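You operate a simulated robot arm through the tools that you are given. There is no shell and no other tool. Be economical: measure what you need, move in short steps, check, and stop when the job is done.

Carry out the task below with a simulated two-armed robot. There is one attempt and no reset: what you move stays moved.

Task
Fetch the resistor block from the top of the grey bench and set it on the high shelf of the grey bench. Put the orange pack on the top of the grey bench away on the top of the wooden table. Put the shunt marked "59" from the top of the grey bench on the grey plate there and the shunt that says "56" on top of the small brown carton there. Put the green pack on top of the orange cover on the top of the grey bench. Stack the grey pouch labelled "26" from the top of the blue table on top of the grey pouch that says "27". Put the black box on the top of the wooden table away on the upper shelf of the green bench. Put the orange block on the top of the dry box. Press the zero key of the cable reel two times. Push the top rack drawer shut. Turn the damp dial to 50 %. Put the blue pack on the top of the grey bench away on the top of the wooden table. Do these in any order.

The check looks at the end state, three seconds after you hand in, the way a careful person would. Anything else that was tipped, shoved, dropped, spilled or broken makes it a failure. A push-on lid holds only when it is set on centred and level and pressed home; a screw cap is set on level and turned clockwise until tight.

Robot
Two 6-joint arms with three-finger grippers on one trunk, on a base that drives. Base frame: it is fixed to the floor where the robot stands at the start and does not move with it; the origin is under the middle of the robot, x ahead of it, y to its left, z up; the surface under the hand at the start is at about z = 0.78. Lengths are in m, angles in degrees, forces in N, time in s.
The left shoulder is at the start at [0.04, 0.148, 1.356], the right one opposite. With the tool pointing down near the work surface each hand reaches from about 0.3 to 0.5 m from the robot's upright axis, wherever it stands, measured 20 degrees to its own side. Places, roughly: black box [-0.25, 6, 0.75]; blue pack [0.5, -0.5, 0.75]; damp dial [2.5, 1, 1.2]; green pack [0.5, 0.5, 0.75]; grey plate [0.75, 0.75, 0.75]; grey pouch [-1.25, 3.75, 0.75]; high shelf of the grey bench (52x25 cm) [0.54, 1.12, 1.62]; orange block [0.25, 6, 0.75]; orange cover (9x6x5 cm) [0.5, 0.7, 0.8]; orange pack [0.75, 0, 0.75]; resistor block [0.5, 0, 0.75]; shunt [0.5, 0.25, 0.75]; small brown carton [0.5, -0.25, 0.75]; top of the dry box [0.8, 1.7, 1.4]; top of the wooden table [0.1, 5.9, 0.8]; top rack drawer [2.7, 2.6, 0.5]; upper shelf of the green bench [3.2, 4.3, 1.2]; zero key of the cable reel [3.6, 6.7, 1]. Payload 2.69 kg a hand.
The tool frame of a hand sits at the grasp point between the pads (the TCP): z along the fingers, y along the line on which they close. The tips reach 0.029 m beyond it. The gripper opens to 0.12 m. The gripper's body begins 0.078 m behind the TCP.
Orientation is that of the tool frame in the base frame, as [roll, pitch, yaw] about the fixed x, y, z axes, in that order (R = Rz(yaw) Ry(pitch) Rx(roll)). With the fingers straight down and closing along the base's y, the tool's x points along the base's -x, its y along +y and its z along -z.

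Tools
- The arms move only by the tool drive_tool. It takes "left_motion", "right_motion" or both (then of equal length, played together; a hand with none holds still); each is a list of rows, each a list of 7 numbers: the turn, a rotation vector about the base's x, y, z in units of 8 degrees (1.0 is 8 degrees), then the shift along the base's x, y, z in units of 20 mm (1.0 is 20 mm), then the finger opening in m, from 0 to 0.12. In form: [[ax, ay, az, dx, dy, dz, claw], ...]. A call has 1 to 8 rows; each row shifts and turns the commanded pose from where the row before left it. A call with a number of a shift or a turn outside -1 to 1 is refused whole. A row lasts 0.2 s, in which the tool goes at most 0.05 m and 8.6 degrees; a call with a longer step from one row to the next is refused whole, and so is a gripper value outside its range. Where a pose cannot be reached the arm comes as near as it can. A force on the tool above 40 N (or 10 N above the force at the start of the call, whichever is more), or a blocked arm, ends the call early, and 0.2 s more pass. Each finger halts on what it meets, pressing with about 30 N; the grip force reading is that of the motor and also rises with nothing between the fingers. The clock runs only during rows and for 0.2 s after the last one: add rows that do not move to give the fingers time. It gives the time, the measured TCP pose, the force on the tool (base axes), the opening and the grip force at its end, in the units of the frame above (readings bear some noise), with the torque about the TCP (base axes, N m) and any sound that the robot's microphone picked up.
- Cameras (640 x 400 px; columns grow to the right, rows downward): "scene" is now at [0.089, 0.0147, 1.55]; the picture's right is [0.32, -0.95, 0.00], its down [-0.77, -0.26, -0.58] and it looks along [0.55, 0.19, -0.82] (base axes); focal length 254 px, centre (320, 200). "left" rides on the left gripper at [0.063, 0, -0.104] in its tool frame; the picture's right is [0.00, 1.00, 0.00], its down [-0.83, 0.00, -0.56] and it looks along [-0.56, 0.00, 0.83] (tool axes); focal length 275 px, centre (320, 200). "right" rides on the right gripper at [0.063, 0, -0.104] in its tool frame; the picture's right is [0.00, 1.00, 0.00], its down [-0.83, 0.00, -0.56] and it looks along [-0.56, 0.00, 0.83] (tool axes); focal length 275 px, centre (320, 200). There is no depth. A picture from a camera that has moved, and an enlarged one, comes with that camera's place and axes in the base frame and with its lens. The place of the scene camera against the robot may be out by one fixed shift of up to 0.018 m in any direction.
- snapshot(camera): a new picture of that camera. The clock stands still meanwhile.
- lift_body(by): slides the trunk up (or, below 0, down) by that many m; the arms and the scene camera ride with it, the base frame stays. It gives what a move gives, with no picture.
- base_move(legs): drives the robot by 1 to 6 legs, each [ahead, turn to the left] in m and degrees, along the robot's own axes; the way and the turn of a leg run together, so that a leg with both is an arc; at most 1.5 m and 180 degrees a leg. The arms and the cameras ride along, it lands a little off, and it stops where it bumps. It gives what a move gives.
- head_to(pan, tilt): turns the head with the scene camera to pan (to the left, within 86 degrees either way) and tilt (down, from -29 to 69), counted from straight ahead of the robot. It gives what a move gives.
- enlarge(camera, box): a new picture of the part [left, top, right, bottom] of that camera's present view, enlarged. The clock stands still meanwhile.
- sign_off(): hands the job in; it is judged then, once.

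Work in short steps. Places have to be worked out from the pictures, the camera data and where the tool is seen: move nearer, look again, correct. Check each grasp and each placing, and mend what went wrong. You have 535 turns and 320 pictures in all, those below and enlarged ones among them. Open the grippers and draw the arms clear of the work before you hand the job in, unless the task says otherwise.

The tools are called after ">>>" by a JSON object that holds its "op" and its "data". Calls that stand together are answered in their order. drive_tool: Moves the arms, as the interface text tells. Its arguments: {"type":"object","properties":{"left_motion":{"type":"array","items":{"type":"array","items":{"type":"number"}}},"right_motion":{"type":"array","items":{"type":"array","items":{"type":"number"}}}},"required":[]} The other tools are called the same way: lift_body (by) slides the trunk up or down; base_move (legs) drives the base; head_to (pan, tilt) turns the head that bears the scene camera; snapshot (camera) takes a picture; enlarge (camera, box) takes an enlarged picture of a part of a camera's view; sign_off () hands the job in.

At the start:

```text
clock: 0.0
left_ee_pos: [0.4562, 0.2941, 0.9633]
left_orientation: [180.0, 0.0, -180.0]
left_wrist_force: [0.4, -0.2, 0.7]
left_torque: [0.02, 0.0, 0.01]
left_width: 0.12
left_gripper_force: 0.1
right_ee_pos: [0.5301, -0.1097, 1.0934]
right_orientation: [-180.0, 0.0, -179.9]
right_wrist_force: [0.3, 0.0, 0.5]
right_torque: [-0.03, -0.03, 0.04]
right_width: 0.1202
right_gripper_force: 0.1
trunk travel left (down, up): [-0.483, 0.014]
robot x, y, heading: [-0.0027, -0.0031, 0.0]
head pan, tilt: [18.8, 54.7]
```

scene: 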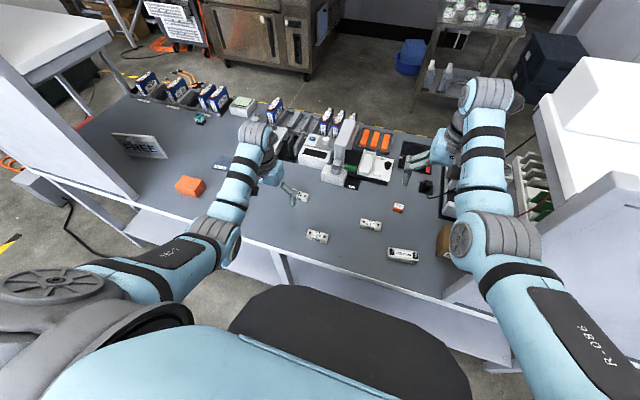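
right: 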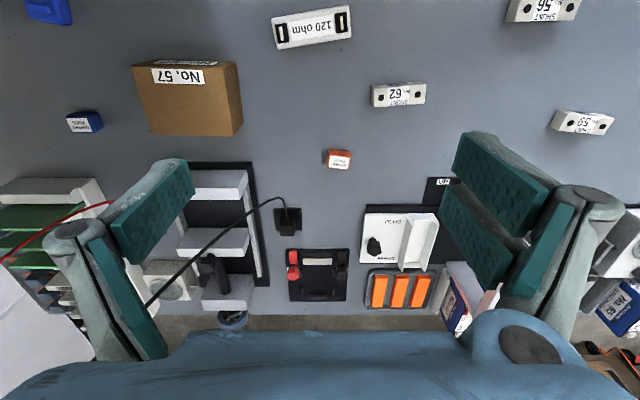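
left: 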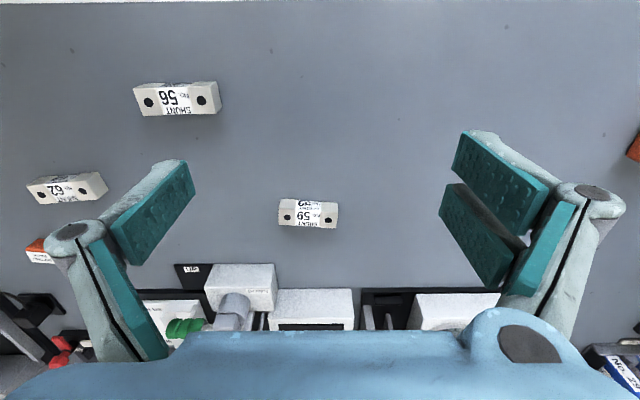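

I'll start by looking around the bench: first enlarge the present scene, then pan left to find the grey plate, cover, green pack and shelf.

>>> {"op": "head_to", "data": {"pan": 50, "tilt": 40}}

>>> {"op": "snapshot", "data": {"camera": "scene"}}

>>> {"op": "enlarge", "data": {"camera": "right", "box": [0, 0, 440, 275]}}

```text
clock: 1.0
left_ee_pos: [0.4552, 0.2943, 0.9636]
left_orientation: [179.9, 0.0, 180.0]
left_wrist_force: [0.5, 1.0, 0.2]
left_torque: [0.03, -0.02, -0.02]
left_width: 0.1201
left_gripper_force: 0.0
right_ee_pos: [0.5305, -0.1104, 1.0928]
right_orientation: [180.0, -0.1, -180.0]
right_wrist_force: [0.8, 0.7, 0.1]
right_torque: [0.01, 0.02, 0.0]
right_width: 0.1199
right_gripper_force: 0.1
trunk travel left (down, up): [-0.483, 0.014]
robot x, y, heading: [0.0008, 0.0001, 0.1]
head pan, tilt: [50.0, 40.0]
```

```text
316 pictures are left
camera scene: at [0.0751, 0.0564, 1.5703], right [0.77, -0.64, 0.0], down [-0.41, -0.49, -0.77], along [0.49, 0.59, -0.64], focal length 254 px, centre (320, 200)
```

scene: 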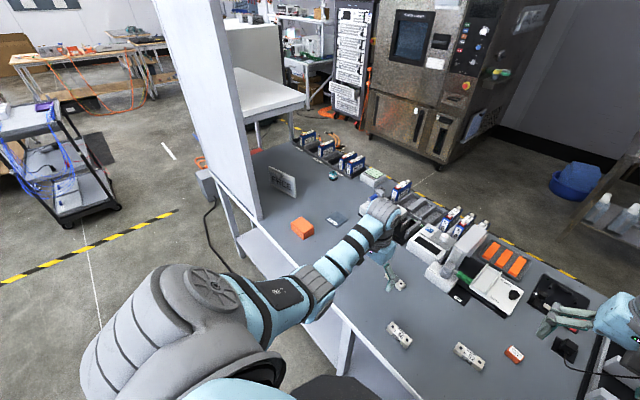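

```text
1.45 times, centred on (220, 138) of right
camera zoom: at [0.4675, -0.1108, 1.1982], right [-0.01, 1.0, 0.0], down [0.83, 0.01, 0.56], along [0.56, 0.0, -0.83], focal length 400 px, centre (466, 291)
```

zoom: 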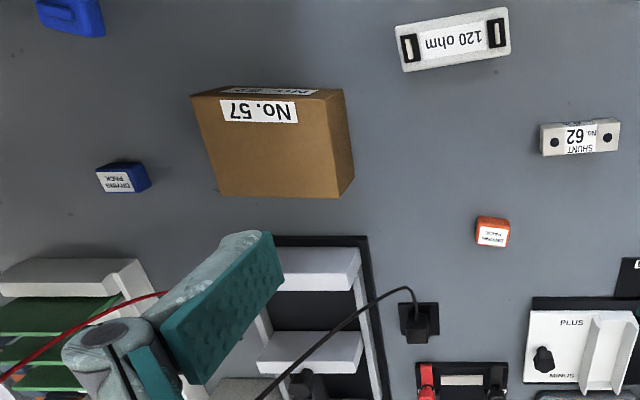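

Enlarge the left part of the bench for the plate, cover and green pack.

>>> {"op": "enlarge", "data": {"camera": "scene", "box": [230, 120, 430, 245]}}

>>> {"op": "head_to", "data": {"pan": 65, "tilt": -5}}

>>> {"op": "snapshot", "data": {"camera": "scene"}}

```text
3.20 times, centred on (330, 182) of scene
camera zoom: at [0.0751, 0.0564, 1.5703], right [0.77, -0.64, 0.0], down [-0.41, -0.49, -0.77], along [0.49, 0.59, -0.64], focal length 813 px, centre (288, 256)
```

zoom: 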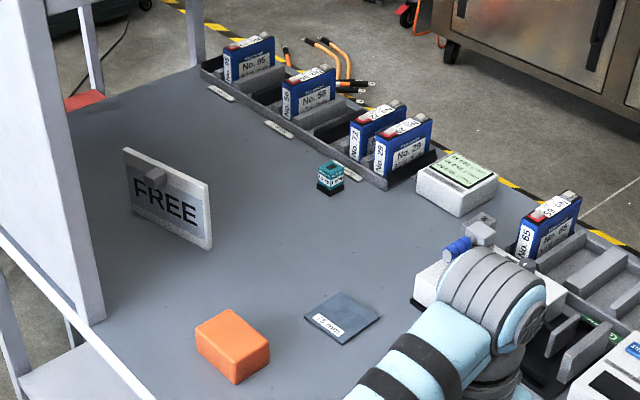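

```text
clock: 2.1
left_ee_pos: [0.4555, 0.2954, 0.964]
left_orientation: [-180.0, 0.0, 180.0]
left_wrist_force: [0.0, 0.1, 0.2]
left_torque: [-0.01, -0.02, -0.03]
left_width: 0.1199
left_gripper_force: 0.0
right_ee_pos: [0.5312, -0.1104, 1.0934]
right_orientation: [179.9, 0.0, -179.9]
right_wrist_force: [0.8, 0.0, 0.4]
right_torque: [0.02, 0.0, 0.03]
right_width: 0.12
right_gripper_force: 0.2
trunk travel left (down, up): [-0.483, 0.014]
robot x, y, heading: [-0.0002, 0.0021, -0.1]
head pan, tilt: [65.0, -5.0]
```

```text
313 pictures are left
camera scene: at [0.0575, 0.0707, 1.6417], right [0.91, -0.42, 0.0], down [0.04, 0.08, -1.0], along [0.42, 0.9, 0.09], focal length 254 px, centre (320, 200)
```

scene: 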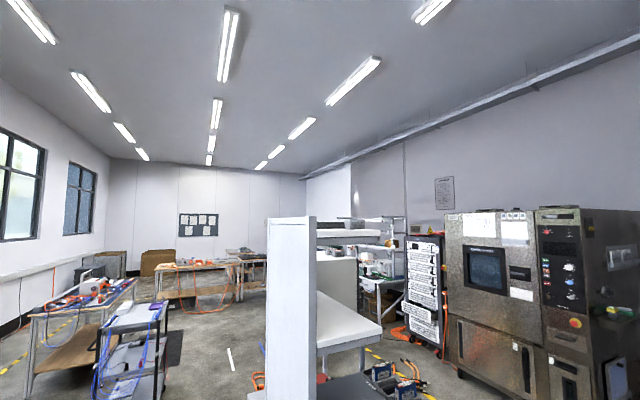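

Zoom on the shelf area beyond the white panel.

>>> {"op": "enlarge", "data": {"camera": "scene", "box": [250, 200, 442, 320]}}

```text
3.33 times, centred on (346, 260) of scene
camera zoom: at [0.0575, 0.0707, 1.6417], right [0.91, -0.42, 0.0], down [0.04, 0.08, -1.0], along [0.42, 0.9, 0.09], focal length 847 px, centre (233, 0)
```

zoom: 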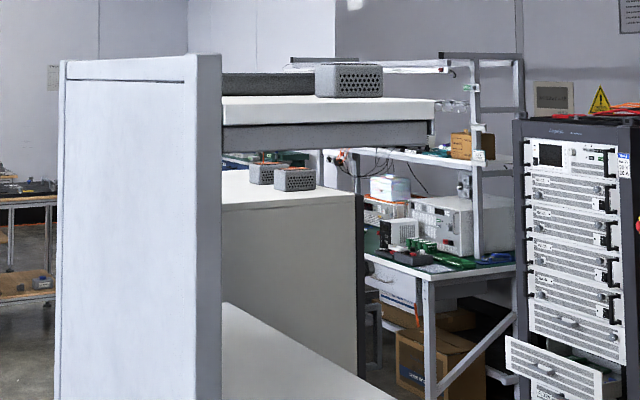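

The cover is at about (0.49, 0.67), plate about (0.65, 0.63), and the high shelf is behind the white lip panel at x≈0.4, y 0.84–1.4. I try inching ahead for reach, and look down at the bench.

>>> {"op": "base_move", "data": {"legs": [[0.08, 0]]}}

>>> {"op": "head_to", "data": {"pan": 0, "tilt": 60}}

>>> {"op": "snapshot", "data": {"camera": "scene"}}

```text
clock: 3.1
left_ee_pos: [0.5251, 0.2944, 0.9693]
left_orientation: [-180.0, 0.7, 179.9]
left_wrist_force: [1.6, 1.5, -1.8]
left_torque: [-0.1, 0.13, 0.02]
left_width: 0.1199
left_gripper_force: 0.1
right_ee_pos: [0.5988, -0.1097, 1.0993]
right_orientation: [180.0, 0.6, 179.9]
right_wrist_force: [1.3, 0.5, -0.8]
right_torque: [-0.08, 0.15, 0.01]
right_width: 0.1198
right_gripper_force: 0.1
trunk travel left (down, up): [-0.483, 0.014]
robot x, y, heading: [0.0774, -0.0002, -0.3]
head pan, tilt: [65.0, -5.0]
```

```text
clock: 4.5
left_ee_pos: [0.5301, 0.2945, 0.9653]
left_orientation: [-180.0, 0.1, 179.9]
left_wrist_force: [0.6, 0.2, 0.1]
left_torque: [0.01, -0.01, 0.02]
left_width: 0.1199
left_gripper_force: 0.0
right_ee_pos: [0.6064, -0.1098, 1.0976]
right_orientation: [-180.0, 0.4, 179.9]
right_wrist_force: [-0.6, 0.6, 0.3]
right_torque: [0.02, -0.01, -0.02]
right_width: 0.1199
right_gripper_force: 0.1
trunk travel left (down, up): [-0.483, 0.014]
robot x, y, heading: [0.0784, -0.0002, -0.1]
head pan, tilt: [0.0, 60.0]
```

```text
311 pictures are left
camera scene: at [0.1659, -0.0086, 1.5437], right [0.0, -1.0, 0.0], down [-0.87, 0.0, -0.5], along [0.5, 0.0, -0.87], focal length 254 px, centre (320, 200)
```

scene: 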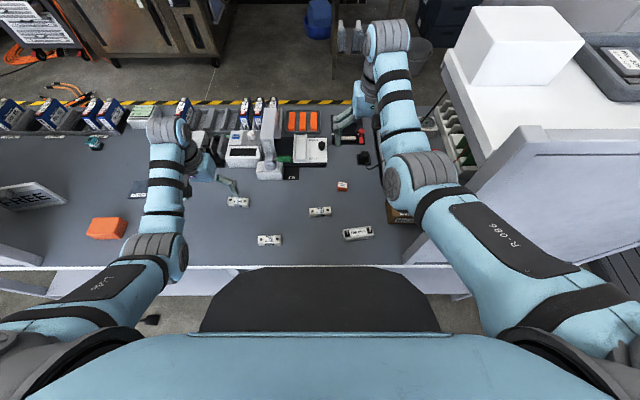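

Driving works without a bump; bench front edge is near x=0.37. I'll try another 0.06 ahead to see whether the base still clears.

>>> {"op": "base_move", "data": {"legs": [[0.05, 0]]}}

```text
clock: 5.4
left_ee_pos: [0.5734, 0.2956, 0.9688]
left_orientation: [179.8, 0.8, 179.9]
left_wrist_force: [0.4, 0.1, -0.8]
left_torque: [-0.02, 0.05, 0.0]
left_width: 0.1199
left_gripper_force: 0.0
right_ee_pos: [0.6484, -0.1084, 1.1014]
right_orientation: [-180.0, 0.6, -179.9]
right_wrist_force: [1.4, 1.2, -0.9]
right_torque: [-0.04, 0.09, 0.01]
right_width: 0.1201
right_gripper_force: 0.0
trunk travel left (down, up): [-0.483, 0.014]
robot x, y, heading: [0.1299, 0.0006, 0.0]
head pan, tilt: [0.0, 60.0]
```

Still free at x=0.13. Take a left-hand picture to fix shunts 59 and 56 precisely.

>>> {"op": "snapshot", "data": {"camera": "left"}}

>>> {"op": "snapshot", "data": {"camera": "right"}}

```text
310 pictures are left
camera left: at [0.5088, 0.296, 1.073], right [0.01, 1.0, 0.0], down [0.82, 0.0, 0.57], along [0.57, 0.0, -0.82], focal length 275 px, centre (320, 200)
```

left: 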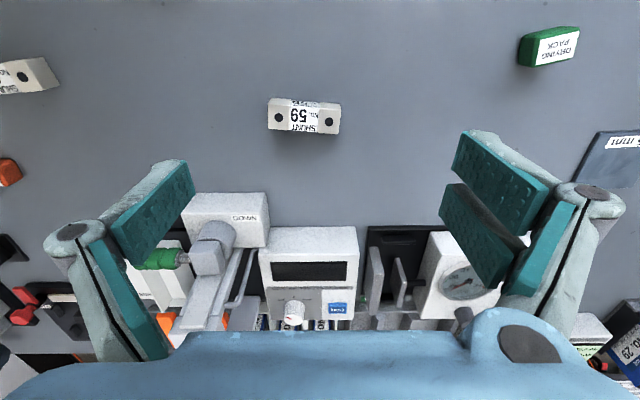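

```text
309 pictures are left
camera right: at [0.5831, -0.1097, 1.2044], right [-0.01, 1.0, 0.0], down [0.82, 0.0, 0.57], along [0.57, 0.0, -0.82], focal length 275 px, centre (320, 200)
```

right: 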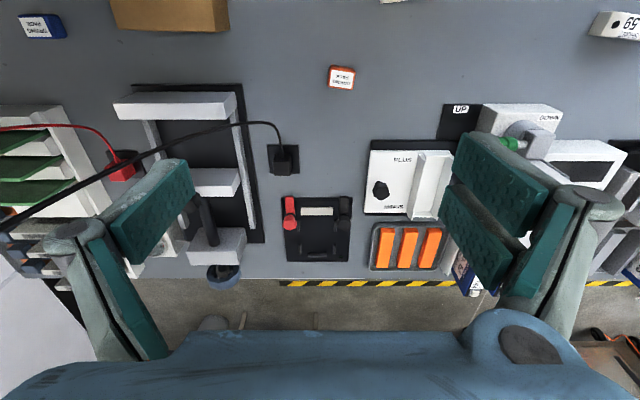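

Shunt 59 is at about (0.597, 0.282), top ≈0.80; green pack ≈(0.536, 0.495). Lower the left hand over shunt 59, fingers closing along its length.

>>> {"op": "drive_tool", "data": {"left_motion": [[0, 0, 0, 0.6, -0.35, -1, 0.12], [0, 0, 0, 0.6, -0.35, -1, 0.12], [0, 0, 0, 0, 0, -1, 0.12], [0, 0, 0, 0, 0, -1, 0.12], [0, 0, 0, 0, 0, -1, 0.12], [0, 0, 0, 0, 0, -1, 0.12]]}}

>>> {"op": "snapshot", "data": {"camera": "left"}}

```text
clock: 6.8
left_ee_pos: [0.602, 0.2805, 0.8464]
left_orientation: [179.9, 0.5, 180.0]
left_wrist_force: [0.0, -0.2, 0.2]
left_torque: [0.01, 0.04, -0.03]
left_width: 0.1199
left_gripper_force: 0.1
right_ee_pos: [0.6539, -0.1102, 1.0978]
right_orientation: [-180.0, 0.3, -179.9]
right_wrist_force: [-0.4, -0.3, 0.0]
right_torque: [0.01, 0.0, 0.0]
right_width: 0.1203
right_gripper_force: 0.1
trunk travel left (down, up): [-0.483, 0.014]
robot x, y, heading: [0.1308, -0.001, -0.2]
head pan, tilt: [0.0, 60.0]
```

```text
308 pictures are left
camera left: at [0.5388, 0.2814, 0.9505], right [0.01, 1.0, 0.0], down [0.83, 0.0, 0.56], along [0.56, 0.0, -0.83], focal length 275 px, centre (320, 200)
```

left: 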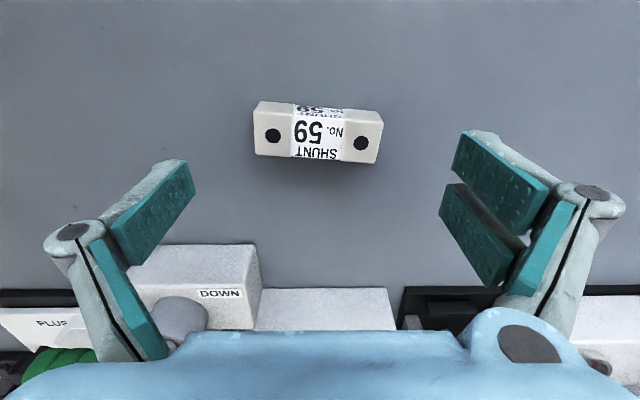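

Well centred. Descend to TCP z≈0.812 and close.

>>> {"op": "drive_tool", "data": {"left_motion": [[0, 0, 0, -0.2, 0, -0.9, 0.12], [0, 0, 0, 0, 0, -0.8, 0.12], [0, 0, 0, 0, 0, 0, 0.06], [0, 0, 0, 0, 0, 0, 0.06], [0, 0, 0, 0, 0, 0, 0.06]]}}

```text
clock: 8.0
left_ee_pos: [0.5956, 0.2789, 0.816]
left_orientation: [179.9, 0.4, -180.0]
left_wrist_force: [-0.9, 0.8, 1.2]
left_torque: [0.12, 0.01, 0.0]
left_width: 0.0728
left_gripper_force: 29.8
left hand out of reach, approached as far as the arm can: row 2
right_ee_pos: [0.6532, -0.11, 1.0975]
right_orientation: [180.0, 0.4, -179.9]
right_wrist_force: [0.2, -0.2, -0.3]
right_torque: [0.0, 0.01, 0.0]
right_width: 0.1198
right_gripper_force: 0.0
trunk travel left (down, up): [-0.483, 0.014]
robot x, y, heading: [0.1297, 0.0032, -0.0]
head pan, tilt: [0.0, 60.0]
```

Shunt 59 is gripped (0.073 wide). Lift it straight up and back a little.

>>> {"op": "drive_tool", "data": {"left_motion": [[0, 0, 0, 0, 0, 1, 0.06], [0, 0, 0, 0, 0, 1, 0.06], [0, 0, 0, 0, 0, 1, 0.06], [0, 0, 0, 0, 0, 1, 0.06], [0, 0, 0, -1, 0, 1, 0.06], [0, 0, 0, -1, 0, 1, 0.06], [0, 0, 0, -1, 0, 1, 0.06], [0, 0, 0, -1, 0, 0, 0.06]]}}

>>> {"op": "base_move", "data": {"legs": [[-0.35, 0], [0, 90], [0.42, 0], [0, -90], [0.2, 0]]}}

>>> {"op": "snapshot", "data": {"camera": "scene"}}

>>> {"op": "snapshot", "data": {"camera": "left"}}

```text
clock: 9.8
left_ee_pos: [0.5133, 0.2813, 0.9529]
left_orientation: [180.0, 0.4, -180.0]
left_wrist_force: [-0.1, 0.1, -2.2]
left_torque: [0.01, 0.01, -0.02]
left_width: 0.0729
left_gripper_force: 30.5
right_ee_pos: [0.6541, -0.1084, 1.0978]
right_orientation: [180.0, 0.4, -180.0]
right_wrist_force: [-1.0, -0.8, 0.3]
right_torque: [0.0, 0.01, -0.02]
right_width: 0.1201
right_gripper_force: 0.1
trunk travel left (down, up): [-0.483, 0.014]
robot x, y, heading: [0.1304, -0.0001, -0.0]
head pan, tilt: [0.0, 60.0]
```

```text
clock: 23.1
left_ee_pos: [0.3922, 0.6658, 0.9533]
left_orientation: [-179.9, 0.7, 177.0]
left_wrist_force: [-0.3, 0.0, -1.4]
left_torque: [-0.01, -0.04, 0.01]
left_width: 0.0727
left_gripper_force: 29.7
right_ee_pos: [0.5105, 0.2702, 1.1007]
right_orientation: [-179.9, 0.6, 177.0]
right_wrist_force: [-0.4, 0.0, -0.2]
right_torque: [-0.01, -0.07, 0.05]
right_width: 0.1196
right_gripper_force: 0.0
trunk travel left (down, up): [-0.483, 0.014]
robot x, y, heading: [-0.001, 0.4063, -3.3]
head pan, tilt: [0.0, 60.0]
```

```text
307 pictures are left
camera scene: at [0.079, 0.3929, 1.5439], right [-0.05, -1.0, 0.0], down [-0.86, 0.04, -0.5], along [0.5, -0.03, -0.86], focal length 254 px, centre (320, 200)
```

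scene: 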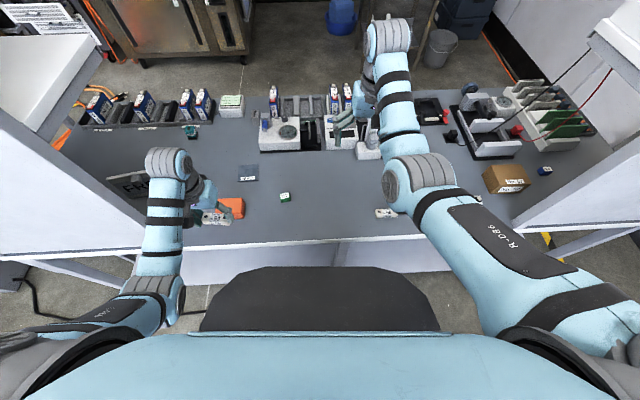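

```text
306 pictures are left
camera left: at [0.328, 0.6705, 1.058], right [0.06, 1.0, 0.0], down [0.82, -0.05, 0.57], along [0.56, -0.03, -0.82], focal length 275 px, centre (320, 200)
```

left: 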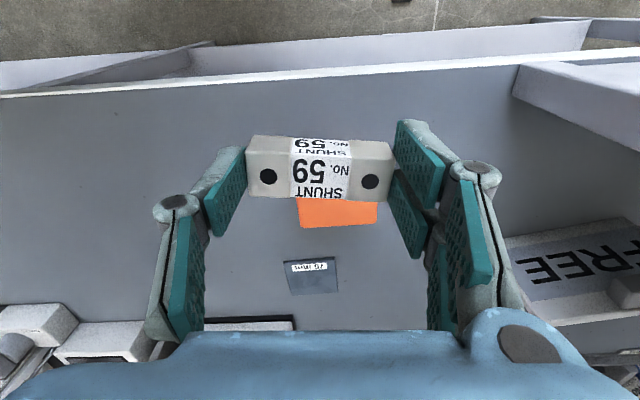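

Plate is at about (0.652, 0.635). Drive ahead 0.18 so the left hand can reach it.

>>> {"op": "base_move", "data": {"legs": [[0.18, 4]]}}

>>> {"op": "snapshot", "data": {"camera": "left"}}

```text
clock: 24.5
left_ee_pos: [0.5187, 0.684, 0.9525]
left_orientation: [179.9, 0.3, -179.7]
left_wrist_force: [0.4, 0.3, -1.1]
left_torque: [-0.01, 0.03, 0.03]
left_width: 0.0726
left_gripper_force: 29.8
right_ee_pos: [0.6591, 0.2951, 1.0958]
right_orientation: [179.9, 0.4, -179.7]
right_wrist_force: [0.2, -0.3, -1.1]
right_torque: [-0.02, 0.06, 0.03]
right_width: 0.1197
right_gripper_force: 0.0
trunk travel left (down, up): [-0.483, 0.014]
robot x, y, heading: [0.1378, 0.4049, 0.5]
head pan, tilt: [0.0, 60.0]
stopped in leg 1: the robot was blocked; the commanded pose is now the measured one
```

```text
305 pictures are left
camera left: at [0.4551, 0.6845, 1.0565], right [0.0, 1.0, 0.0], down [0.83, 0.0, 0.56], along [0.56, 0.0, -0.83], focal length 275 px, centre (320, 200)
```

left: 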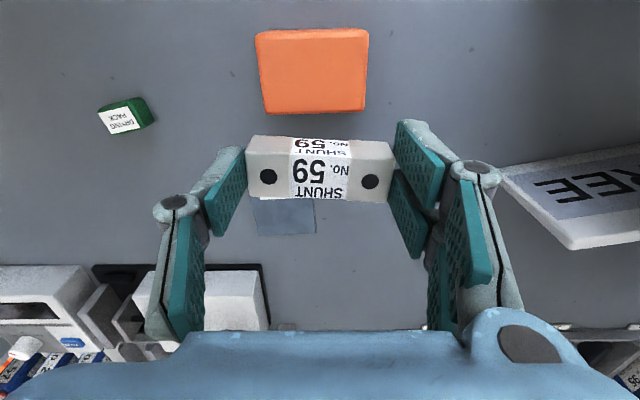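

Blocked at x≈0.138, so that's the limit of approach. Plate centre ≈(0.655, 0.640), size ≈0.08. I'll raise the left hand, lower the trunk 0.1 for reach, then extend.

>>> {"op": "drive_tool", "data": {"left_motion": [[0, 0, 0, 0, 0, 1, 0.06], [0, 0, 0, 0, 0, 1, 0.06], [0, 0, 0, 0.5, -0.5, 1, 0.06], [0, 0, 0, 1, -0.5, 1, 0.06], [0, 0, 0, 1, -0.5, 0, 0.06], [0, 0, 0, 1, -0.5, 0, 0.06]]}}

>>> {"op": "lift_body", "data": {"by": -0.1}}

```text
clock: 25.9
left_ee_pos: [0.6071, 0.6556, 0.9743]
left_orientation: [179.9, 0.4, -179.8]
left_wrist_force: [-0.3, -0.2, -2.0]
left_torque: [-0.02, 0.02, 0.0]
left_width: 0.0723
left_gripper_force: 29.6
left hand out of reach, approached as far as the arm can: row 1, 2, 3, 4
right_ee_pos: [0.6602, 0.2949, 1.0974]
right_orientation: [179.8, 0.3, -179.7]
right_wrist_force: [-0.6, -0.1, 0.9]
right_torque: [-0.01, 0.02, 0.0]
right_width: 0.12
right_gripper_force: 0.1
trunk travel left (down, up): [-0.483, 0.014]
robot x, y, heading: [0.1339, 0.4044, -0.1]
head pan, tilt: [0.0, 60.0]
```

```text
clock: 27.2
left_ee_pos: [0.6059, 0.6566, 0.8728]
left_orientation: [179.9, 0.4, -179.9]
left_wrist_force: [0.2, -0.5, -3.3]
left_torque: [0.05, 0.01, 0.01]
left_width: 0.0722
left_gripper_force: 30.0
right_ee_pos: [0.6578, 0.2944, 0.9975]
right_orientation: [-180.0, 0.3, -179.7]
right_wrist_force: [-0.2, -0.8, 0.0]
right_torque: [-0.01, 0.02, 0.03]
right_width: 0.12
right_gripper_force: 0.1
trunk travel left (down, up): [-0.383, 0.114]
robot x, y, heading: [0.1342, 0.4025, 0.3]
head pan, tilt: [0.0, 60.0]
```

Continue out to the plate: +0.048 x, −0.016 y.

>>> {"op": "drive_tool", "data": {"left_motion": [[0, 0, 0, 1, -0.4, 0, 0.06], [0, 0, 0, 1, -0.4, 0, 0.06], [0, 0, 0, 0.4, 0, -0.5, 0.06], [0, 0, 0, 0, 0, 0, 0.06]]}}

>>> {"op": "snapshot", "data": {"camera": "left"}}

>>> {"op": "snapshot", "data": {"camera": "scene"}}

```text
clock: 28.2
left_ee_pos: [0.6544, 0.6407, 0.8628]
left_orientation: [179.9, 0.5, -179.8]
left_wrist_force: [-0.1, 0.6, -2.3]
left_torque: [0.01, 0.01, -0.01]
left_width: 0.0722
left_gripper_force: 30.3
right_ee_pos: [0.659, 0.2957, 0.9967]
right_orientation: [-180.0, 0.2, -179.6]
right_wrist_force: [-0.4, -0.3, 0.5]
right_torque: [-0.05, -0.01, -0.03]
right_width: 0.1198
right_gripper_force: 0.1
trunk travel left (down, up): [-0.383, 0.114]
robot x, y, heading: [0.1353, 0.3991, 0.3]
head pan, tilt: [0.0, 60.0]
```

```text
304 pictures are left
camera left: at [0.5902, 0.6403, 0.9671], right [0.0, 1.0, 0.0], down [0.83, 0.0, 0.56], along [0.56, 0.0, -0.83], focal length 275 px, centre (320, 200)
```

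left: 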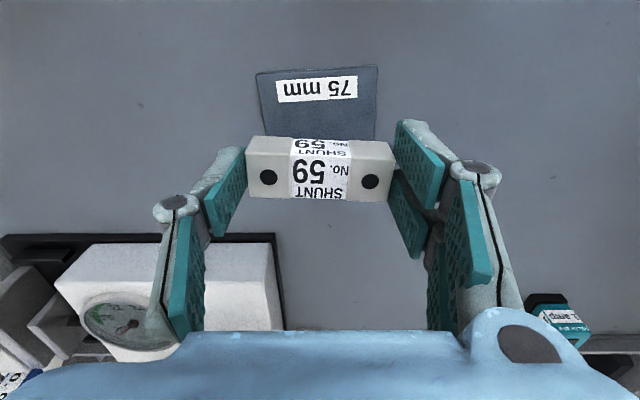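

```text
303 pictures are left
camera scene: at [0.2224, 0.3938, 1.4429], right [0.0, -1.0, 0.0], down [-0.87, 0.0, -0.5], along [0.5, 0.0, -0.87], focal length 254 px, centre (320, 200)
```

scene: 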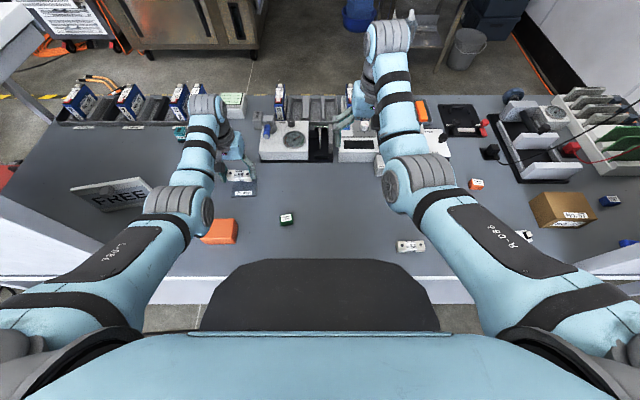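

Aligned with plate centre (0.657, 0.639). Lower to contact in small steps.

>>> {"op": "drive_tool", "data": {"left_motion": [[0, 0, 0, 0.1, 0, -1, 0.06], [0, 0, 0, 0, 0, -0.8, 0.06], [0, 0, 0, 0, 0, -0.2, 0.06], [0, 0, 0, 0, 0, 0, 0.06]]}}

```text
clock: 29.2
left_ee_pos: [0.6552, 0.6395, 0.823]
left_orientation: [179.9, 0.4, -179.7]
left_wrist_force: [1.4, 0.2, 1.7]
left_torque: [0.1, 0.01, -0.01]
left_width: 0.0723
left_gripper_force: 30.3
right_ee_pos: [0.6583, 0.2944, 0.9974]
right_orientation: [-179.9, 0.3, -179.7]
right_wrist_force: [0.5, 0.2, 0.1]
right_torque: [-0.02, 0.0, -0.05]
right_width: 0.12
right_gripper_force: 0.0
trunk travel left (down, up): [-0.383, 0.114]
robot x, y, heading: [0.1338, 0.402, 0.3]
head pan, tilt: [0.0, 60.0]
```

Weight has gone off the wrist (−2.3 → +1.7 N), so it's touching. Open and rise.

>>> {"op": "drive_tool", "data": {"left_motion": [[0, 0, 0, 0, 0, 0, 0.1], [0, 0, 0, 0, 0, 0, 0.1], [0, 0, 0, 0, 0, 0.5, 0.1], [0, 0, 0, 0, 0, 1, 0.1], [0, 0, 0, 0, 0, 1, 0.1], [0, 0, 0, -0.5, 0, 0.5, 0.1], [0, 0, 0, -1, 0, 0, 0.1]]}}

>>> {"op": "snapshot", "data": {"camera": "left"}}

```text
clock: 30.8
left_ee_pos: [0.6236, 0.6391, 0.8832]
left_orientation: [180.0, 0.5, -179.6]
left_wrist_force: [1.2, 0.2, 0.6]
left_torque: [0.0, -0.04, 0.01]
left_width: 0.0998
left_gripper_force: 0.0
right_ee_pos: [0.658, 0.2949, 0.9977]
right_orientation: [-180.0, 0.4, -179.7]
right_wrist_force: [0.5, 0.0, -0.6]
right_torque: [0.0, 0.0, 0.02]
right_width: 0.1203
right_gripper_force: 0.0
trunk travel left (down, up): [-0.383, 0.114]
robot x, y, heading: [0.136, 0.3982, -0.1]
head pan, tilt: [0.0, 60.0]
```

```text
302 pictures are left
camera left: at [0.5606, 0.6392, 0.9873], right [0.0, 1.0, 0.0], down [0.83, 0.0, 0.56], along [0.56, 0.0, -0.83], focal length 275 px, centre (320, 200)
```

left: 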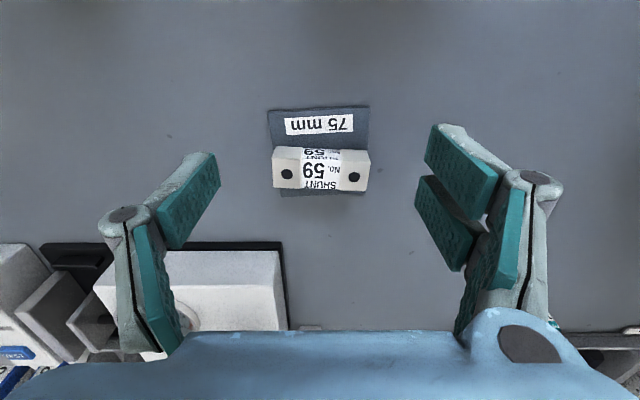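

Shunt 59 sits on the plate. Now move the left hand over the green pack at ≈(0.535, 0.497).

>>> {"op": "drive_tool", "data": {"left_motion": [[0, 0, 0, -0.5, -1, 0, 0.12], [0, 0, 0, -0.5, -1, 0, 0.12], [0, 0, 0, -0.6, -1, 0, 0.12], [0, 0, 0, -0.6, -1, 0, 0.12], [0, 0, 0, -0.7, -1, 0, 0.12], [0, 0, 0, -0.7, -1, 0, 0.12], [0, 0, 0, -0.8, -1, 0, 0.12]]}}

>>> {"op": "snapshot", "data": {"camera": "left"}}

```text
clock: 32.6
left_ee_pos: [0.569, 0.5599, 0.8956]
left_orientation: [173.6, 4.6, -176.8]
left_wrist_force: [0.2, 0.2, 0.2]
left_torque: [0.0, -0.01, -0.01]
left_width: 0.1203
left_gripper_force: 0.1
left hand out of reach, approached as far as the arm can: row 5
right_ee_pos: [0.6582, 0.2956, 0.9961]
right_orientation: [179.9, 0.3, -179.6]
right_wrist_force: [0.7, 0.7, 0.4]
right_torque: [-0.03, -0.03, 0.0]
right_width: 0.1198
right_gripper_force: 0.1
trunk travel left (down, up): [-0.383, 0.114]
robot x, y, heading: [0.1362, 0.4035, 0.2]
head pan, tilt: [0.0, 60.0]
stopped in row 7 (left hand): the arm was blocked; the commanded pose is now the measured one
```

```text
301 pictures are left
camera left: at [0.4996, 0.5449, 0.9941], right [-0.06, 0.99, 0.11], down [0.79, -0.02, 0.62], along [0.61, 0.12, -0.78], focal length 275 px, centre (320, 200)
```

left: 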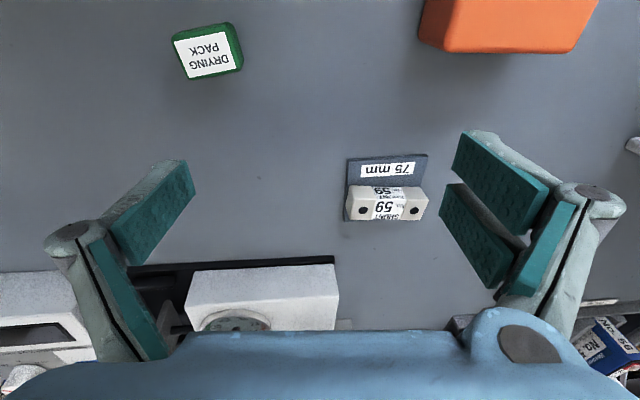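

The arm was blocked on the way inward. Look at the scene to see why.

>>> {"op": "snapshot", "data": {"camera": "scene"}}

```text
300 pictures are left
camera scene: at [0.2223, 0.3934, 1.443], right [0.0, -1.0, 0.0], down [-0.87, 0.0, -0.5], along [0.5, 0.0, -0.87], focal length 254 px, centre (320, 200)
```

scene: 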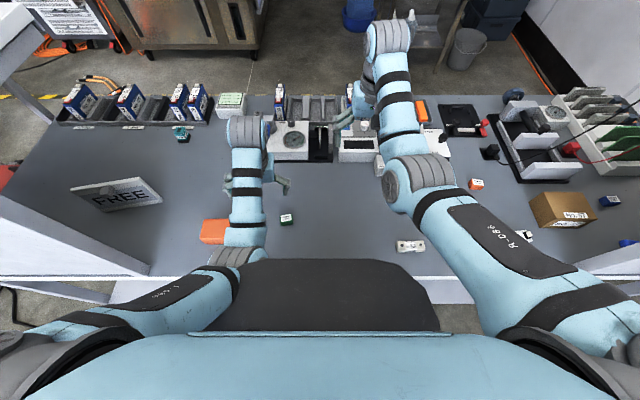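

The elbow meets the chest when the hand is too far inward, so I'll move the hand back outward, level it, back off slightly and turn the robot right 18° so the pack lies to the left side.

>>> {"op": "drive_tool", "data": {"left_motion": [[-0.4, 0.3, -0.2, 0, 1, 0, 0.12], [-0.4, 0.3, -0.2, 0, 1, 0, 0.12], [0, 0, 0, 0, 1, 0, 0.12], [0, 0, 0, 0, 1, 0, 0.12]]}}

>>> {"op": "base_move", "data": {"legs": [[-0.03, 0], [0, -18]]}}

```text
clock: 33.6
left_ee_pos: [0.5795, 0.635, 0.877]
left_orientation: [-179.8, -0.5, 179.9]
left_wrist_force: [-1.0, 0.4, 0.2]
left_torque: [-0.02, -0.03, 0.03]
left_width: 0.1201
left_gripper_force: 0.1
left hand out of reach, approached as far as the arm can: row 1, 2
right_ee_pos: [0.6581, 0.296, 0.9977]
right_orientation: [180.0, 0.3, -179.7]
right_wrist_force: [-1.1, -0.4, -1.0]
right_torque: [-0.01, -0.03, 0.03]
right_width: 0.12
right_gripper_force: 0.0
trunk travel left (down, up): [-0.383, 0.114]
robot x, y, heading: [0.1352, 0.4042, 0.2]
head pan, tilt: [0.0, 60.0]
```

```text
clock: 35.5
left_ee_pos: [0.6009, 0.4825, 0.876]
left_orientation: [-179.8, -0.6, 161.7]
left_wrist_force: [0.4, 0.0, 0.6]
left_torque: [0.03, -0.05, 0.02]
left_width: 0.1199
left_gripper_force: 0.1
right_ee_pos: [0.5676, 0.1379, 0.9977]
right_orientation: [-180.0, 0.4, 162.1]
right_wrist_force: [-0.8, 0.3, -0.5]
right_torque: [-0.04, -0.11, 0.0]
right_width: 0.1201
right_gripper_force: 0.1
trunk travel left (down, up): [-0.383, 0.114]
robot x, y, heading: [0.1032, 0.4049, -17.8]
head pan, tilt: [0.0, 60.0]
```

Now rotate the tool +31° about z to align with the pack and move over it.

>>> {"op": "drive_tool", "data": {"left_motion": [[0, 0, 1, -1, 0.3, 0, 0.12], [0, 0, 1, -1, 0.3, 0, 0.12], [0, 0, 1, -1, 0.3, 0, 0.12], [0, 0, 0.9, -0.3, 0, 0, 0.12], [0, 0, 0, 0, 0, 0, 0.12]]}}

>>> {"op": "snapshot", "data": {"camera": "left"}}

```text
clock: 36.6
left_ee_pos: [0.5517, 0.4971, 0.8469]
left_orientation: [-179.7, -0.5, -166.9]
left_wrist_force: [0.0, -0.4, 0.0]
left_torque: [-0.01, 0.02, 0.0]
left_width: 0.1203
left_gripper_force: 0.0
left hand out of reach, approached as far as the arm can: row 1, 2, 3
right_ee_pos: [0.5672, 0.1353, 0.9969]
right_orientation: [179.9, 0.3, 162.0]
right_wrist_force: [-0.6, 0.9, 0.2]
right_torque: [0.01, -0.03, -0.03]
right_width: 0.1198
right_gripper_force: 0.1
trunk travel left (down, up): [-0.383, 0.114]
robot x, y, heading: [0.1054, 0.4001, -18.0]
head pan, tilt: [0.0, 60.0]
```

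```text
299 pictures are left
camera left: at [0.4918, 0.4847, 0.9511], right [-0.22, 0.98, -0.01], down [0.81, 0.19, 0.55], along [0.54, 0.12, -0.84], focal length 275 px, centre (320, 200)
```

left: 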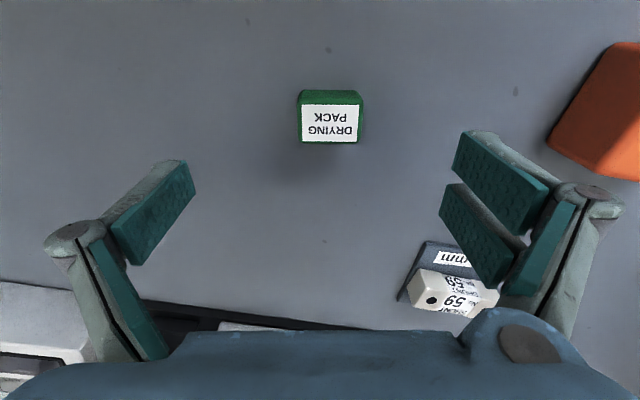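

Aligned with the pack (centre ≈(0.536, 0.500)). Shift, descend and close.

>>> {"op": "drive_tool", "data": {"left_motion": [[0, 0, 0, -0.75, 0.15, -0.6, 0.1], [0, 0, 0, 0, 0, -0.9, 0.1], [0, 0, 0, 0, 0, -0.1, 0.1], [0, 0, 0, 0, 0, 0, 0.02], [0, 0, 0, 0, 0, 0, 0.02], [0, 0, 0, 0, 0, 0, 0.02], [0, 0, 0, 0, 0, 0, 0.02]]}}

>>> {"op": "snapshot", "data": {"camera": "left"}}

```text
clock: 38.2
left_ee_pos: [0.537, 0.5002, 0.8155]
left_orientation: [-179.7, -0.5, -167.1]
left_wrist_force: [0.0, 0.6, 0.2]
left_torque: [-0.03, 0.02, 0.03]
left_width: 0.0347
left_gripper_force: 29.9
right_ee_pos: [0.5696, 0.1352, 0.9972]
right_orientation: [180.0, 0.3, 162.0]
right_wrist_force: [0.1, 0.0, -0.5]
right_torque: [-0.02, -0.01, 0.01]
right_width: 0.1199
right_gripper_force: 0.1
trunk travel left (down, up): [-0.383, 0.114]
robot x, y, heading: [0.1113, 0.3994, -17.8]
head pan, tilt: [0.0, 60.0]
```

```text
298 pictures are left
camera left: at [0.4758, 0.4863, 0.9208], right [-0.22, 0.98, 0.0], down [0.82, 0.18, 0.55], along [0.54, 0.12, -0.84], focal length 275 px, centre (320, 200)
```

left: 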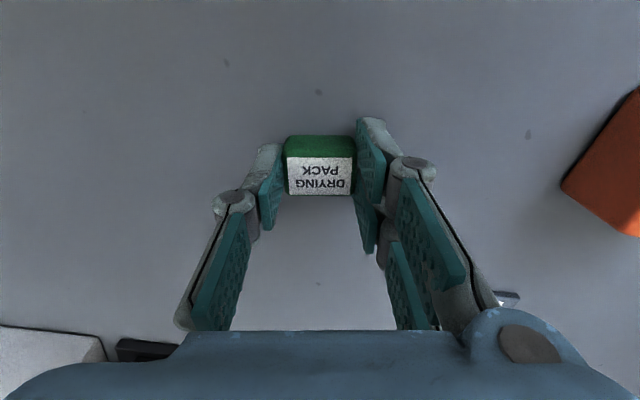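

Green pack held (0.035). Raise the trunk 0.1, then turn the robot back left so the hand comes over the cover.

>>> {"op": "lift_body", "data": {"by": 0.1}}

>>> {"op": "base_move", "data": {"legs": [[0, 18]]}}

>>> {"op": "snapshot", "data": {"camera": "left"}}

```text
clock: 39.6
left_ee_pos: [0.5361, 0.4999, 0.9172]
left_orientation: [-179.8, -0.5, -167.1]
left_wrist_force: [0.7, -0.7, 0.1]
left_torque: [0.01, 0.0, 0.01]
left_width: 0.035
left_gripper_force: 30.1
right_ee_pos: [0.5695, 0.1352, 1.0982]
right_orientation: [179.9, 0.2, 162.0]
right_wrist_force: [0.0, -1.0, -0.2]
right_torque: [0.02, 0.0, 0.01]
right_width: 0.1201
right_gripper_force: 0.2
trunk travel left (down, up): [-0.483, 0.014]
robot x, y, heading: [0.1097, 0.4017, -18.3]
head pan, tilt: [0.0, 60.0]
```

```text
clock: 41.0
left_ee_pos: [0.4853, 0.627, 0.915]
left_orientation: [-179.8, -0.5, -149.0]
left_wrist_force: [0.0, -0.1, 0.3]
left_torque: [-0.02, -0.01, 0.02]
left_width: 0.0347
left_gripper_force: 29.8
right_ee_pos: [0.6285, 0.2918, 1.0977]
right_orientation: [179.9, 0.3, -179.9]
right_wrist_force: [-0.6, 0.5, -0.4]
right_torque: [0.01, -0.08, 0.03]
right_width: 0.1202
right_gripper_force: 0.1
trunk travel left (down, up): [-0.483, 0.014]
robot x, y, heading: [0.1012, 0.3989, 0.1]
head pan, tilt: [0.0, 60.0]
```

```text
297 pictures are left
camera left: at [0.4319, 0.5961, 1.0214], right [-0.51, 0.86, 0.0], down [0.72, 0.43, 0.55], along [0.47, 0.28, -0.84], focal length 275 px, centre (320, 200)
```

left: 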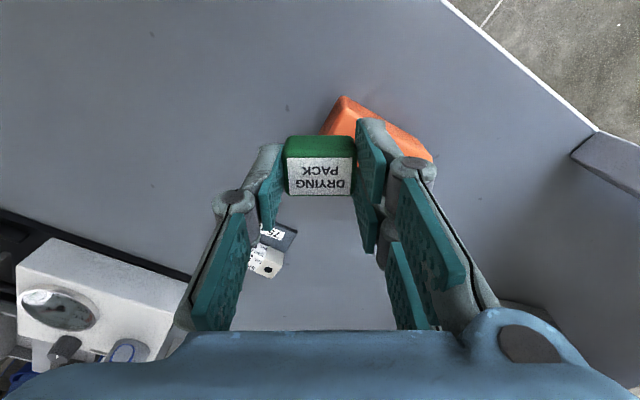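

Rotate tool −31° to square with the cover and move to (0.491, 0.679).

>>> {"op": "drive_tool", "data": {"left_motion": [[0, 0, -1, 0.1, 0.7, 0, 0.02], [0, 0, -1, 0.1, 0.7, 0, 0.02], [0, 0, -1, 0.1, 0.7, 0, 0.02], [0, 0, -0.9, 0, 0.5, 0, 0.02], [0, 0, 0, 0, 0, 0, 0.02]]}}

>>> {"op": "snapshot", "data": {"camera": "left"}}

```text
clock: 42.2
left_ee_pos: [0.4896, 0.6799, 0.916]
left_orientation: [-179.7, -0.5, 179.6]
left_wrist_force: [-0.7, 0.6, 0.5]
left_torque: [0.01, 0.03, -0.01]
left_width: 0.0349
left_gripper_force: 29.9
right_ee_pos: [0.6284, 0.2931, 1.0964]
right_orientation: [179.9, 0.3, -179.9]
right_wrist_force: [0.2, -0.2, 0.2]
right_torque: [-0.01, 0.0, -0.02]
right_width: 0.1199
right_gripper_force: 0.0
trunk travel left (down, up): [-0.483, 0.014]
robot x, y, heading: [0.1029, 0.4017, -0.1]
head pan, tilt: [0.0, 60.0]
```

```text
296 pictures are left
camera left: at [0.4285, 0.6814, 1.0212], right [0.01, 1.0, 0.0], down [0.84, -0.01, 0.55], along [0.55, -0.01, -0.84], focal length 275 px, centre (320, 200)
```

left: 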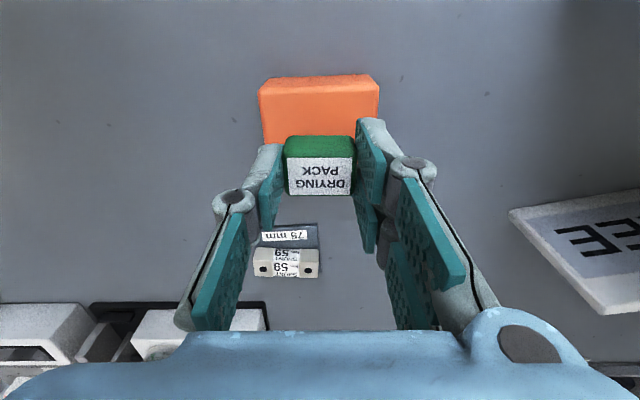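

Cover centre ≈(0.494, 0.680). Lower the pack onto it.

>>> {"op": "drive_tool", "data": {"left_motion": [[0, 0, 0, 0.2, 0, -1, 0.02], [0, 0, 0, 0, 0, -1, 0.02], [0, 0, 0, 0, 0, -0.3, 0.02], [0, 0, 0, 0, 0, -0.2, 0.02], [0, 0, 0, 0, 0, 0, 0.02]]}}

```text
clock: 43.4
left_ee_pos: [0.4937, 0.6787, 0.8658]
left_orientation: [-179.7, -0.5, 179.7]
left_wrist_force: [-0.7, -0.1, -0.4]
left_torque: [-0.02, -0.01, -0.02]
left_width: 0.0346
left_gripper_force: 30.0
right_ee_pos: [0.6285, 0.2935, 1.0977]
right_orientation: [-180.0, 0.4, -179.9]
right_wrist_force: [-0.6, -0.1, -0.2]
right_torque: [0.0, -0.01, -0.01]
right_width: 0.1201
right_gripper_force: 0.1
trunk travel left (down, up): [-0.483, 0.014]
robot x, y, heading: [0.1087, 0.4012, 0.2]
head pan, tilt: [0.0, 60.0]
```

No contact yet; creep lower.

>>> {"op": "drive_tool", "data": {"left_motion": [[0, 0, 0, 0, 0, -0.15, 0.02], [0, 0, 0, 0, 0, -0.15, 0.02], [0, 0, 0, 0, 0, 0, 0.02]]}}

>>> {"op": "snapshot", "data": {"camera": "left"}}

```text
clock: 44.2
left_ee_pos: [0.4947, 0.6802, 0.8597]
left_orientation: [-179.8, -0.4, 179.7]
left_wrist_force: [-0.1, 0.7, 1.2]
left_torque: [0.0, 0.01, 0.04]
left_width: 0.0348
left_gripper_force: 29.4
right_ee_pos: [0.6265, 0.2937, 1.097]
right_orientation: [179.9, 0.3, -179.8]
right_wrist_force: [0.4, -0.2, -0.4]
right_torque: [0.0, -0.02, -0.04]
right_width: 0.12
right_gripper_force: 0.1
trunk travel left (down, up): [-0.483, 0.014]
robot x, y, heading: [0.1038, 0.4016, 0.1]
head pan, tilt: [0.0, 60.0]
```

```text
295 pictures are left
camera left: at [0.4326, 0.6809, 0.9655], right [0.01, 1.0, 0.0], down [0.84, -0.01, 0.55], along [0.55, -0.01, -0.84], focal length 275 px, centre (320, 200)
```

left: 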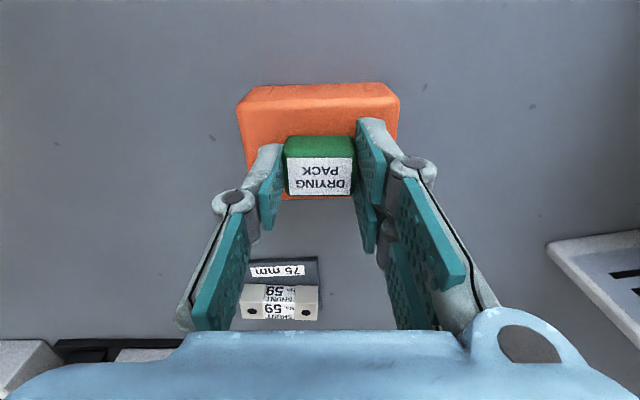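

Light contact. One tiny step more, then release and rise.

>>> {"op": "drive_tool", "data": {"left_motion": [[0, 0, 0, 0, 0, -0.1, 0.02], [0, 0, 0, 0, 0, 0, 0.06], [0, 0, 0, 0, 0, 0, 0.08], [0, 0, 0, 0, 0, 0, 0.08], [0, 0, 0, 0, 0, 1, 0.08], [0, 0, 0, 0, 0, 1, 0.08], [0, 0, 0, 0, 0, 0.9, 0.08]]}}

>>> {"op": "snapshot", "data": {"camera": "left"}}

```text
clock: 45.8
left_ee_pos: [0.4942, 0.6804, 0.9163]
left_orientation: [-179.7, -0.6, 179.7]
left_wrist_force: [1.0, 0.1, 0.2]
left_torque: [0.02, -0.01, -0.01]
left_width: 0.0802
left_gripper_force: 0.0
right_ee_pos: [0.6279, 0.2928, 1.0982]
right_orientation: [179.8, 0.3, -180.0]
right_wrist_force: [0.5, 0.0, -0.5]
right_torque: [0.02, -0.03, 0.03]
right_width: 0.1202
right_gripper_force: 0.1
trunk travel left (down, up): [-0.483, 0.014]
robot x, y, heading: [0.107, 0.4056, 0.1]
head pan, tilt: [0.0, 60.0]
```

```text
294 pictures are left
camera left: at [0.4322, 0.6813, 1.0215], right [0.01, 1.0, 0.0], down [0.84, -0.01, 0.55], along [0.55, -0.01, -0.84], focal length 275 px, centre (320, 200)
```

left: 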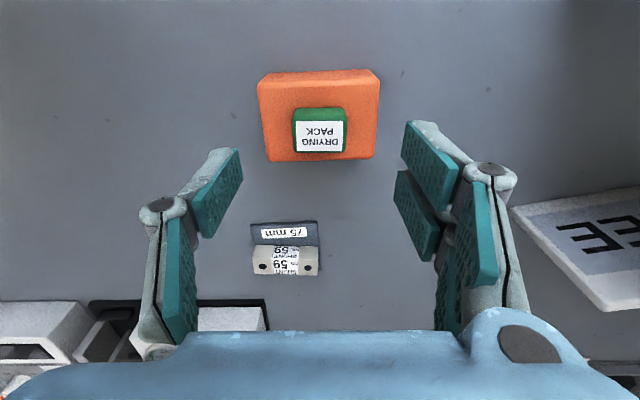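

Green pack done. Now the right hand goes for shunt 56 at ≈(0.46, 0.16).

>>> {"op": "drive_tool", "data": {"right_motion": [[0, 0, 0, -1, -1, -1, 0.12], [0, 0, 0, -1, -1, -1, 0.12], [0, 0, 0, -1, -1, -1, 0.12], [0, 0, 0, -1, -1, -1, 0.12], [0, 0, 0, -1, -1, -1, 0.12], [0, 0, 0, -1, -0.8, -1, 0.12], [0, 0, 0, -1, -0.8, -1, 0.12], [0, 0, 0, -0.5, 0, -0.5, 0.12]]}}

>>> {"op": "snapshot", "data": {"camera": "right"}}

```text
clock: 47.6
left_ee_pos: [0.4938, 0.6811, 0.9167]
left_orientation: [-179.7, -0.4, 179.7]
left_wrist_force: [0.5, -0.5, 0.0]
left_torque: [0.03, -0.03, 0.02]
left_width: 0.0801
left_gripper_force: 0.0
right_ee_pos: [0.5034, 0.1667, 0.9299]
right_orientation: [179.9, 0.3, -179.9]
right_wrist_force: [0.1, 0.0, 0.5]
right_torque: [-0.02, 0.04, -0.01]
right_width: 0.12
right_gripper_force: 0.1
right hand out of reach, approached as far as the arm can: row 1, 2, 3
trunk travel left (down, up): [-0.483, 0.014]
robot x, y, heading: [0.1067, 0.4021, 0.1]
head pan, tilt: [0.0, 60.0]
```

```text
293 pictures are left
camera right: at [0.4396, 0.1658, 1.0344], right [-0.01, 1.0, 0.0], down [0.83, 0.0, 0.56], along [0.56, 0.01, -0.83], focal length 275 px, centre (320, 200)
```

right: 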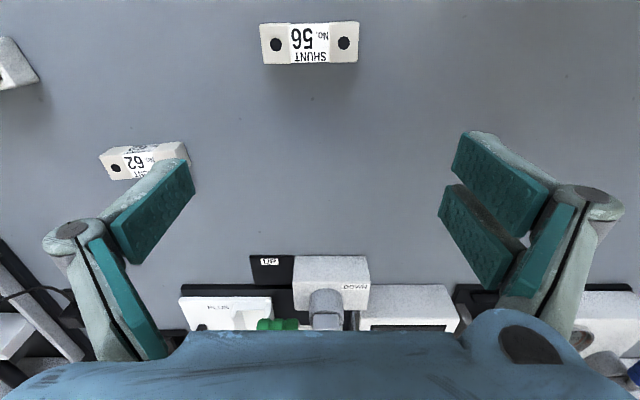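

Shunt 56 at ≈(0.457, 0.160), square to the tool. Move over it, descend and grasp.

>>> {"op": "drive_tool", "data": {"right_motion": [[0, 0, 0, -1, -0.3, -1, 0.12], [0, 0, 0, -1, 0, -1, 0.12], [0, 0, 0, -0.3, 0, -1, 0.12], [0, 0, 0, 0, 0, -1, 0.12], [0, 0, 0, 0, 0, 0, 0.12]]}}

>>> {"op": "snapshot", "data": {"camera": "right"}}

```text
clock: 48.8
left_ee_pos: [0.4934, 0.6794, 0.9165]
left_orientation: [-179.7, -0.6, 179.8]
left_wrist_force: [0.1, 0.4, 0.6]
left_torque: [0.04, 0.0, 0.02]
left_width: 0.0802
left_gripper_force: 0.0
right_ee_pos: [0.4565, 0.1587, 0.85]
right_orientation: [179.8, 0.3, -180.0]
right_wrist_force: [-0.5, 0.0, -0.3]
right_torque: [-0.04, -0.01, 0.03]
right_width: 0.1201
right_gripper_force: 0.1
trunk travel left (down, up): [-0.483, 0.014]
robot x, y, heading: [0.1053, 0.4019, 0.0]
head pan, tilt: [0.0, 60.0]
```

```text
292 pictures are left
camera right: at [0.3925, 0.1589, 0.9536], right [-0.01, 1.0, 0.0], down [0.83, 0.0, 0.56], along [0.56, 0.0, -0.83], focal length 275 px, centre (320, 200)
```

right: 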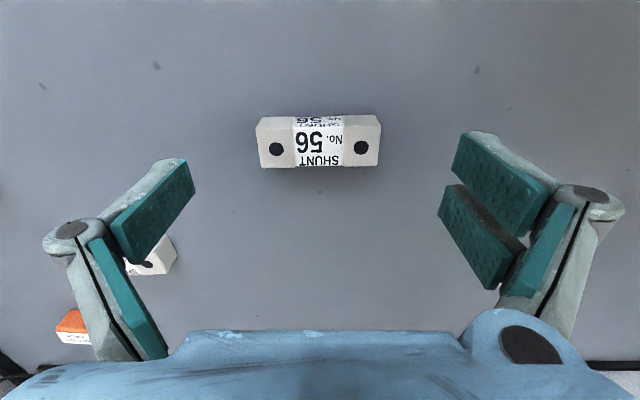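

>>> {"op": "drive_tool", "data": {"right_motion": [[0, 0, 0, 0.1, 0, -0.9, 0.12], [0, 0, 0, 0, 0, -0.85, 0.12], [0, 0, 0, 0, 0, 0, 0.06], [0, 0, 0, 0, 0, 0, 0.06], [0, 0, 0, 0, 0, 0, 0.06]]}}

>>> {"op": "drive_tool", "data": {"right_motion": [[0, 0, 0, 0, 0, 1, 0.06], [0, 0, 0, 0, 0, 1, 0.06], [0, 0, 0, 0, 0, 1, 0.06], [0, 0, 0, 0.5, 0, 1, 0.06], [0, 0, 0, 0.5, 0, 1, 0.06], [0, 0, 0, 0.5, 0, 1, 0.06], [0, 0, 0, 0.5, 0, 0, 0.06]]}}

```text
clock: 50.0
left_ee_pos: [0.4953, 0.6807, 0.9165]
left_orientation: [-179.7, -0.6, 179.7]
left_wrist_force: [0.6, 0.5, -0.4]
left_torque: [0.0, -0.02, -0.03]
left_width: 0.0801
left_gripper_force: 0.0
right_ee_pos: [0.4596, 0.1604, 0.8154]
right_orientation: [179.9, 0.2, -179.9]
right_wrist_force: [0.5, 0.1, 1.0]
right_torque: [-0.09, -0.07, 0.06]
right_width: 0.0716
right_gripper_force: 30.1
trunk travel left (down, up): [-0.483, 0.014]
robot x, y, heading: [0.1031, 0.3977, -0.3]
head pan, tilt: [0.0, 60.0]
```

```text
clock: 51.6
left_ee_pos: [0.4945, 0.6799, 0.9155]
left_orientation: [-179.6, -0.4, 179.7]
left_wrist_force: [0.4, 0.3, 0.0]
left_torque: [0.02, 0.0, -0.02]
left_width: 0.0799
left_gripper_force: 0.1
right_ee_pos: [0.4997, 0.1589, 0.934]
right_orientation: [179.8, 0.2, -180.0]
right_wrist_force: [-0.7, 0.5, -2.6]
right_torque: [0.01, -0.02, 0.0]
right_width: 0.0716
right_gripper_force: 29.9
trunk travel left (down, up): [-0.483, 0.014]
robot x, y, heading: [0.1105, 0.3995, -0.2]
head pan, tilt: [0.0, 60.0]
```

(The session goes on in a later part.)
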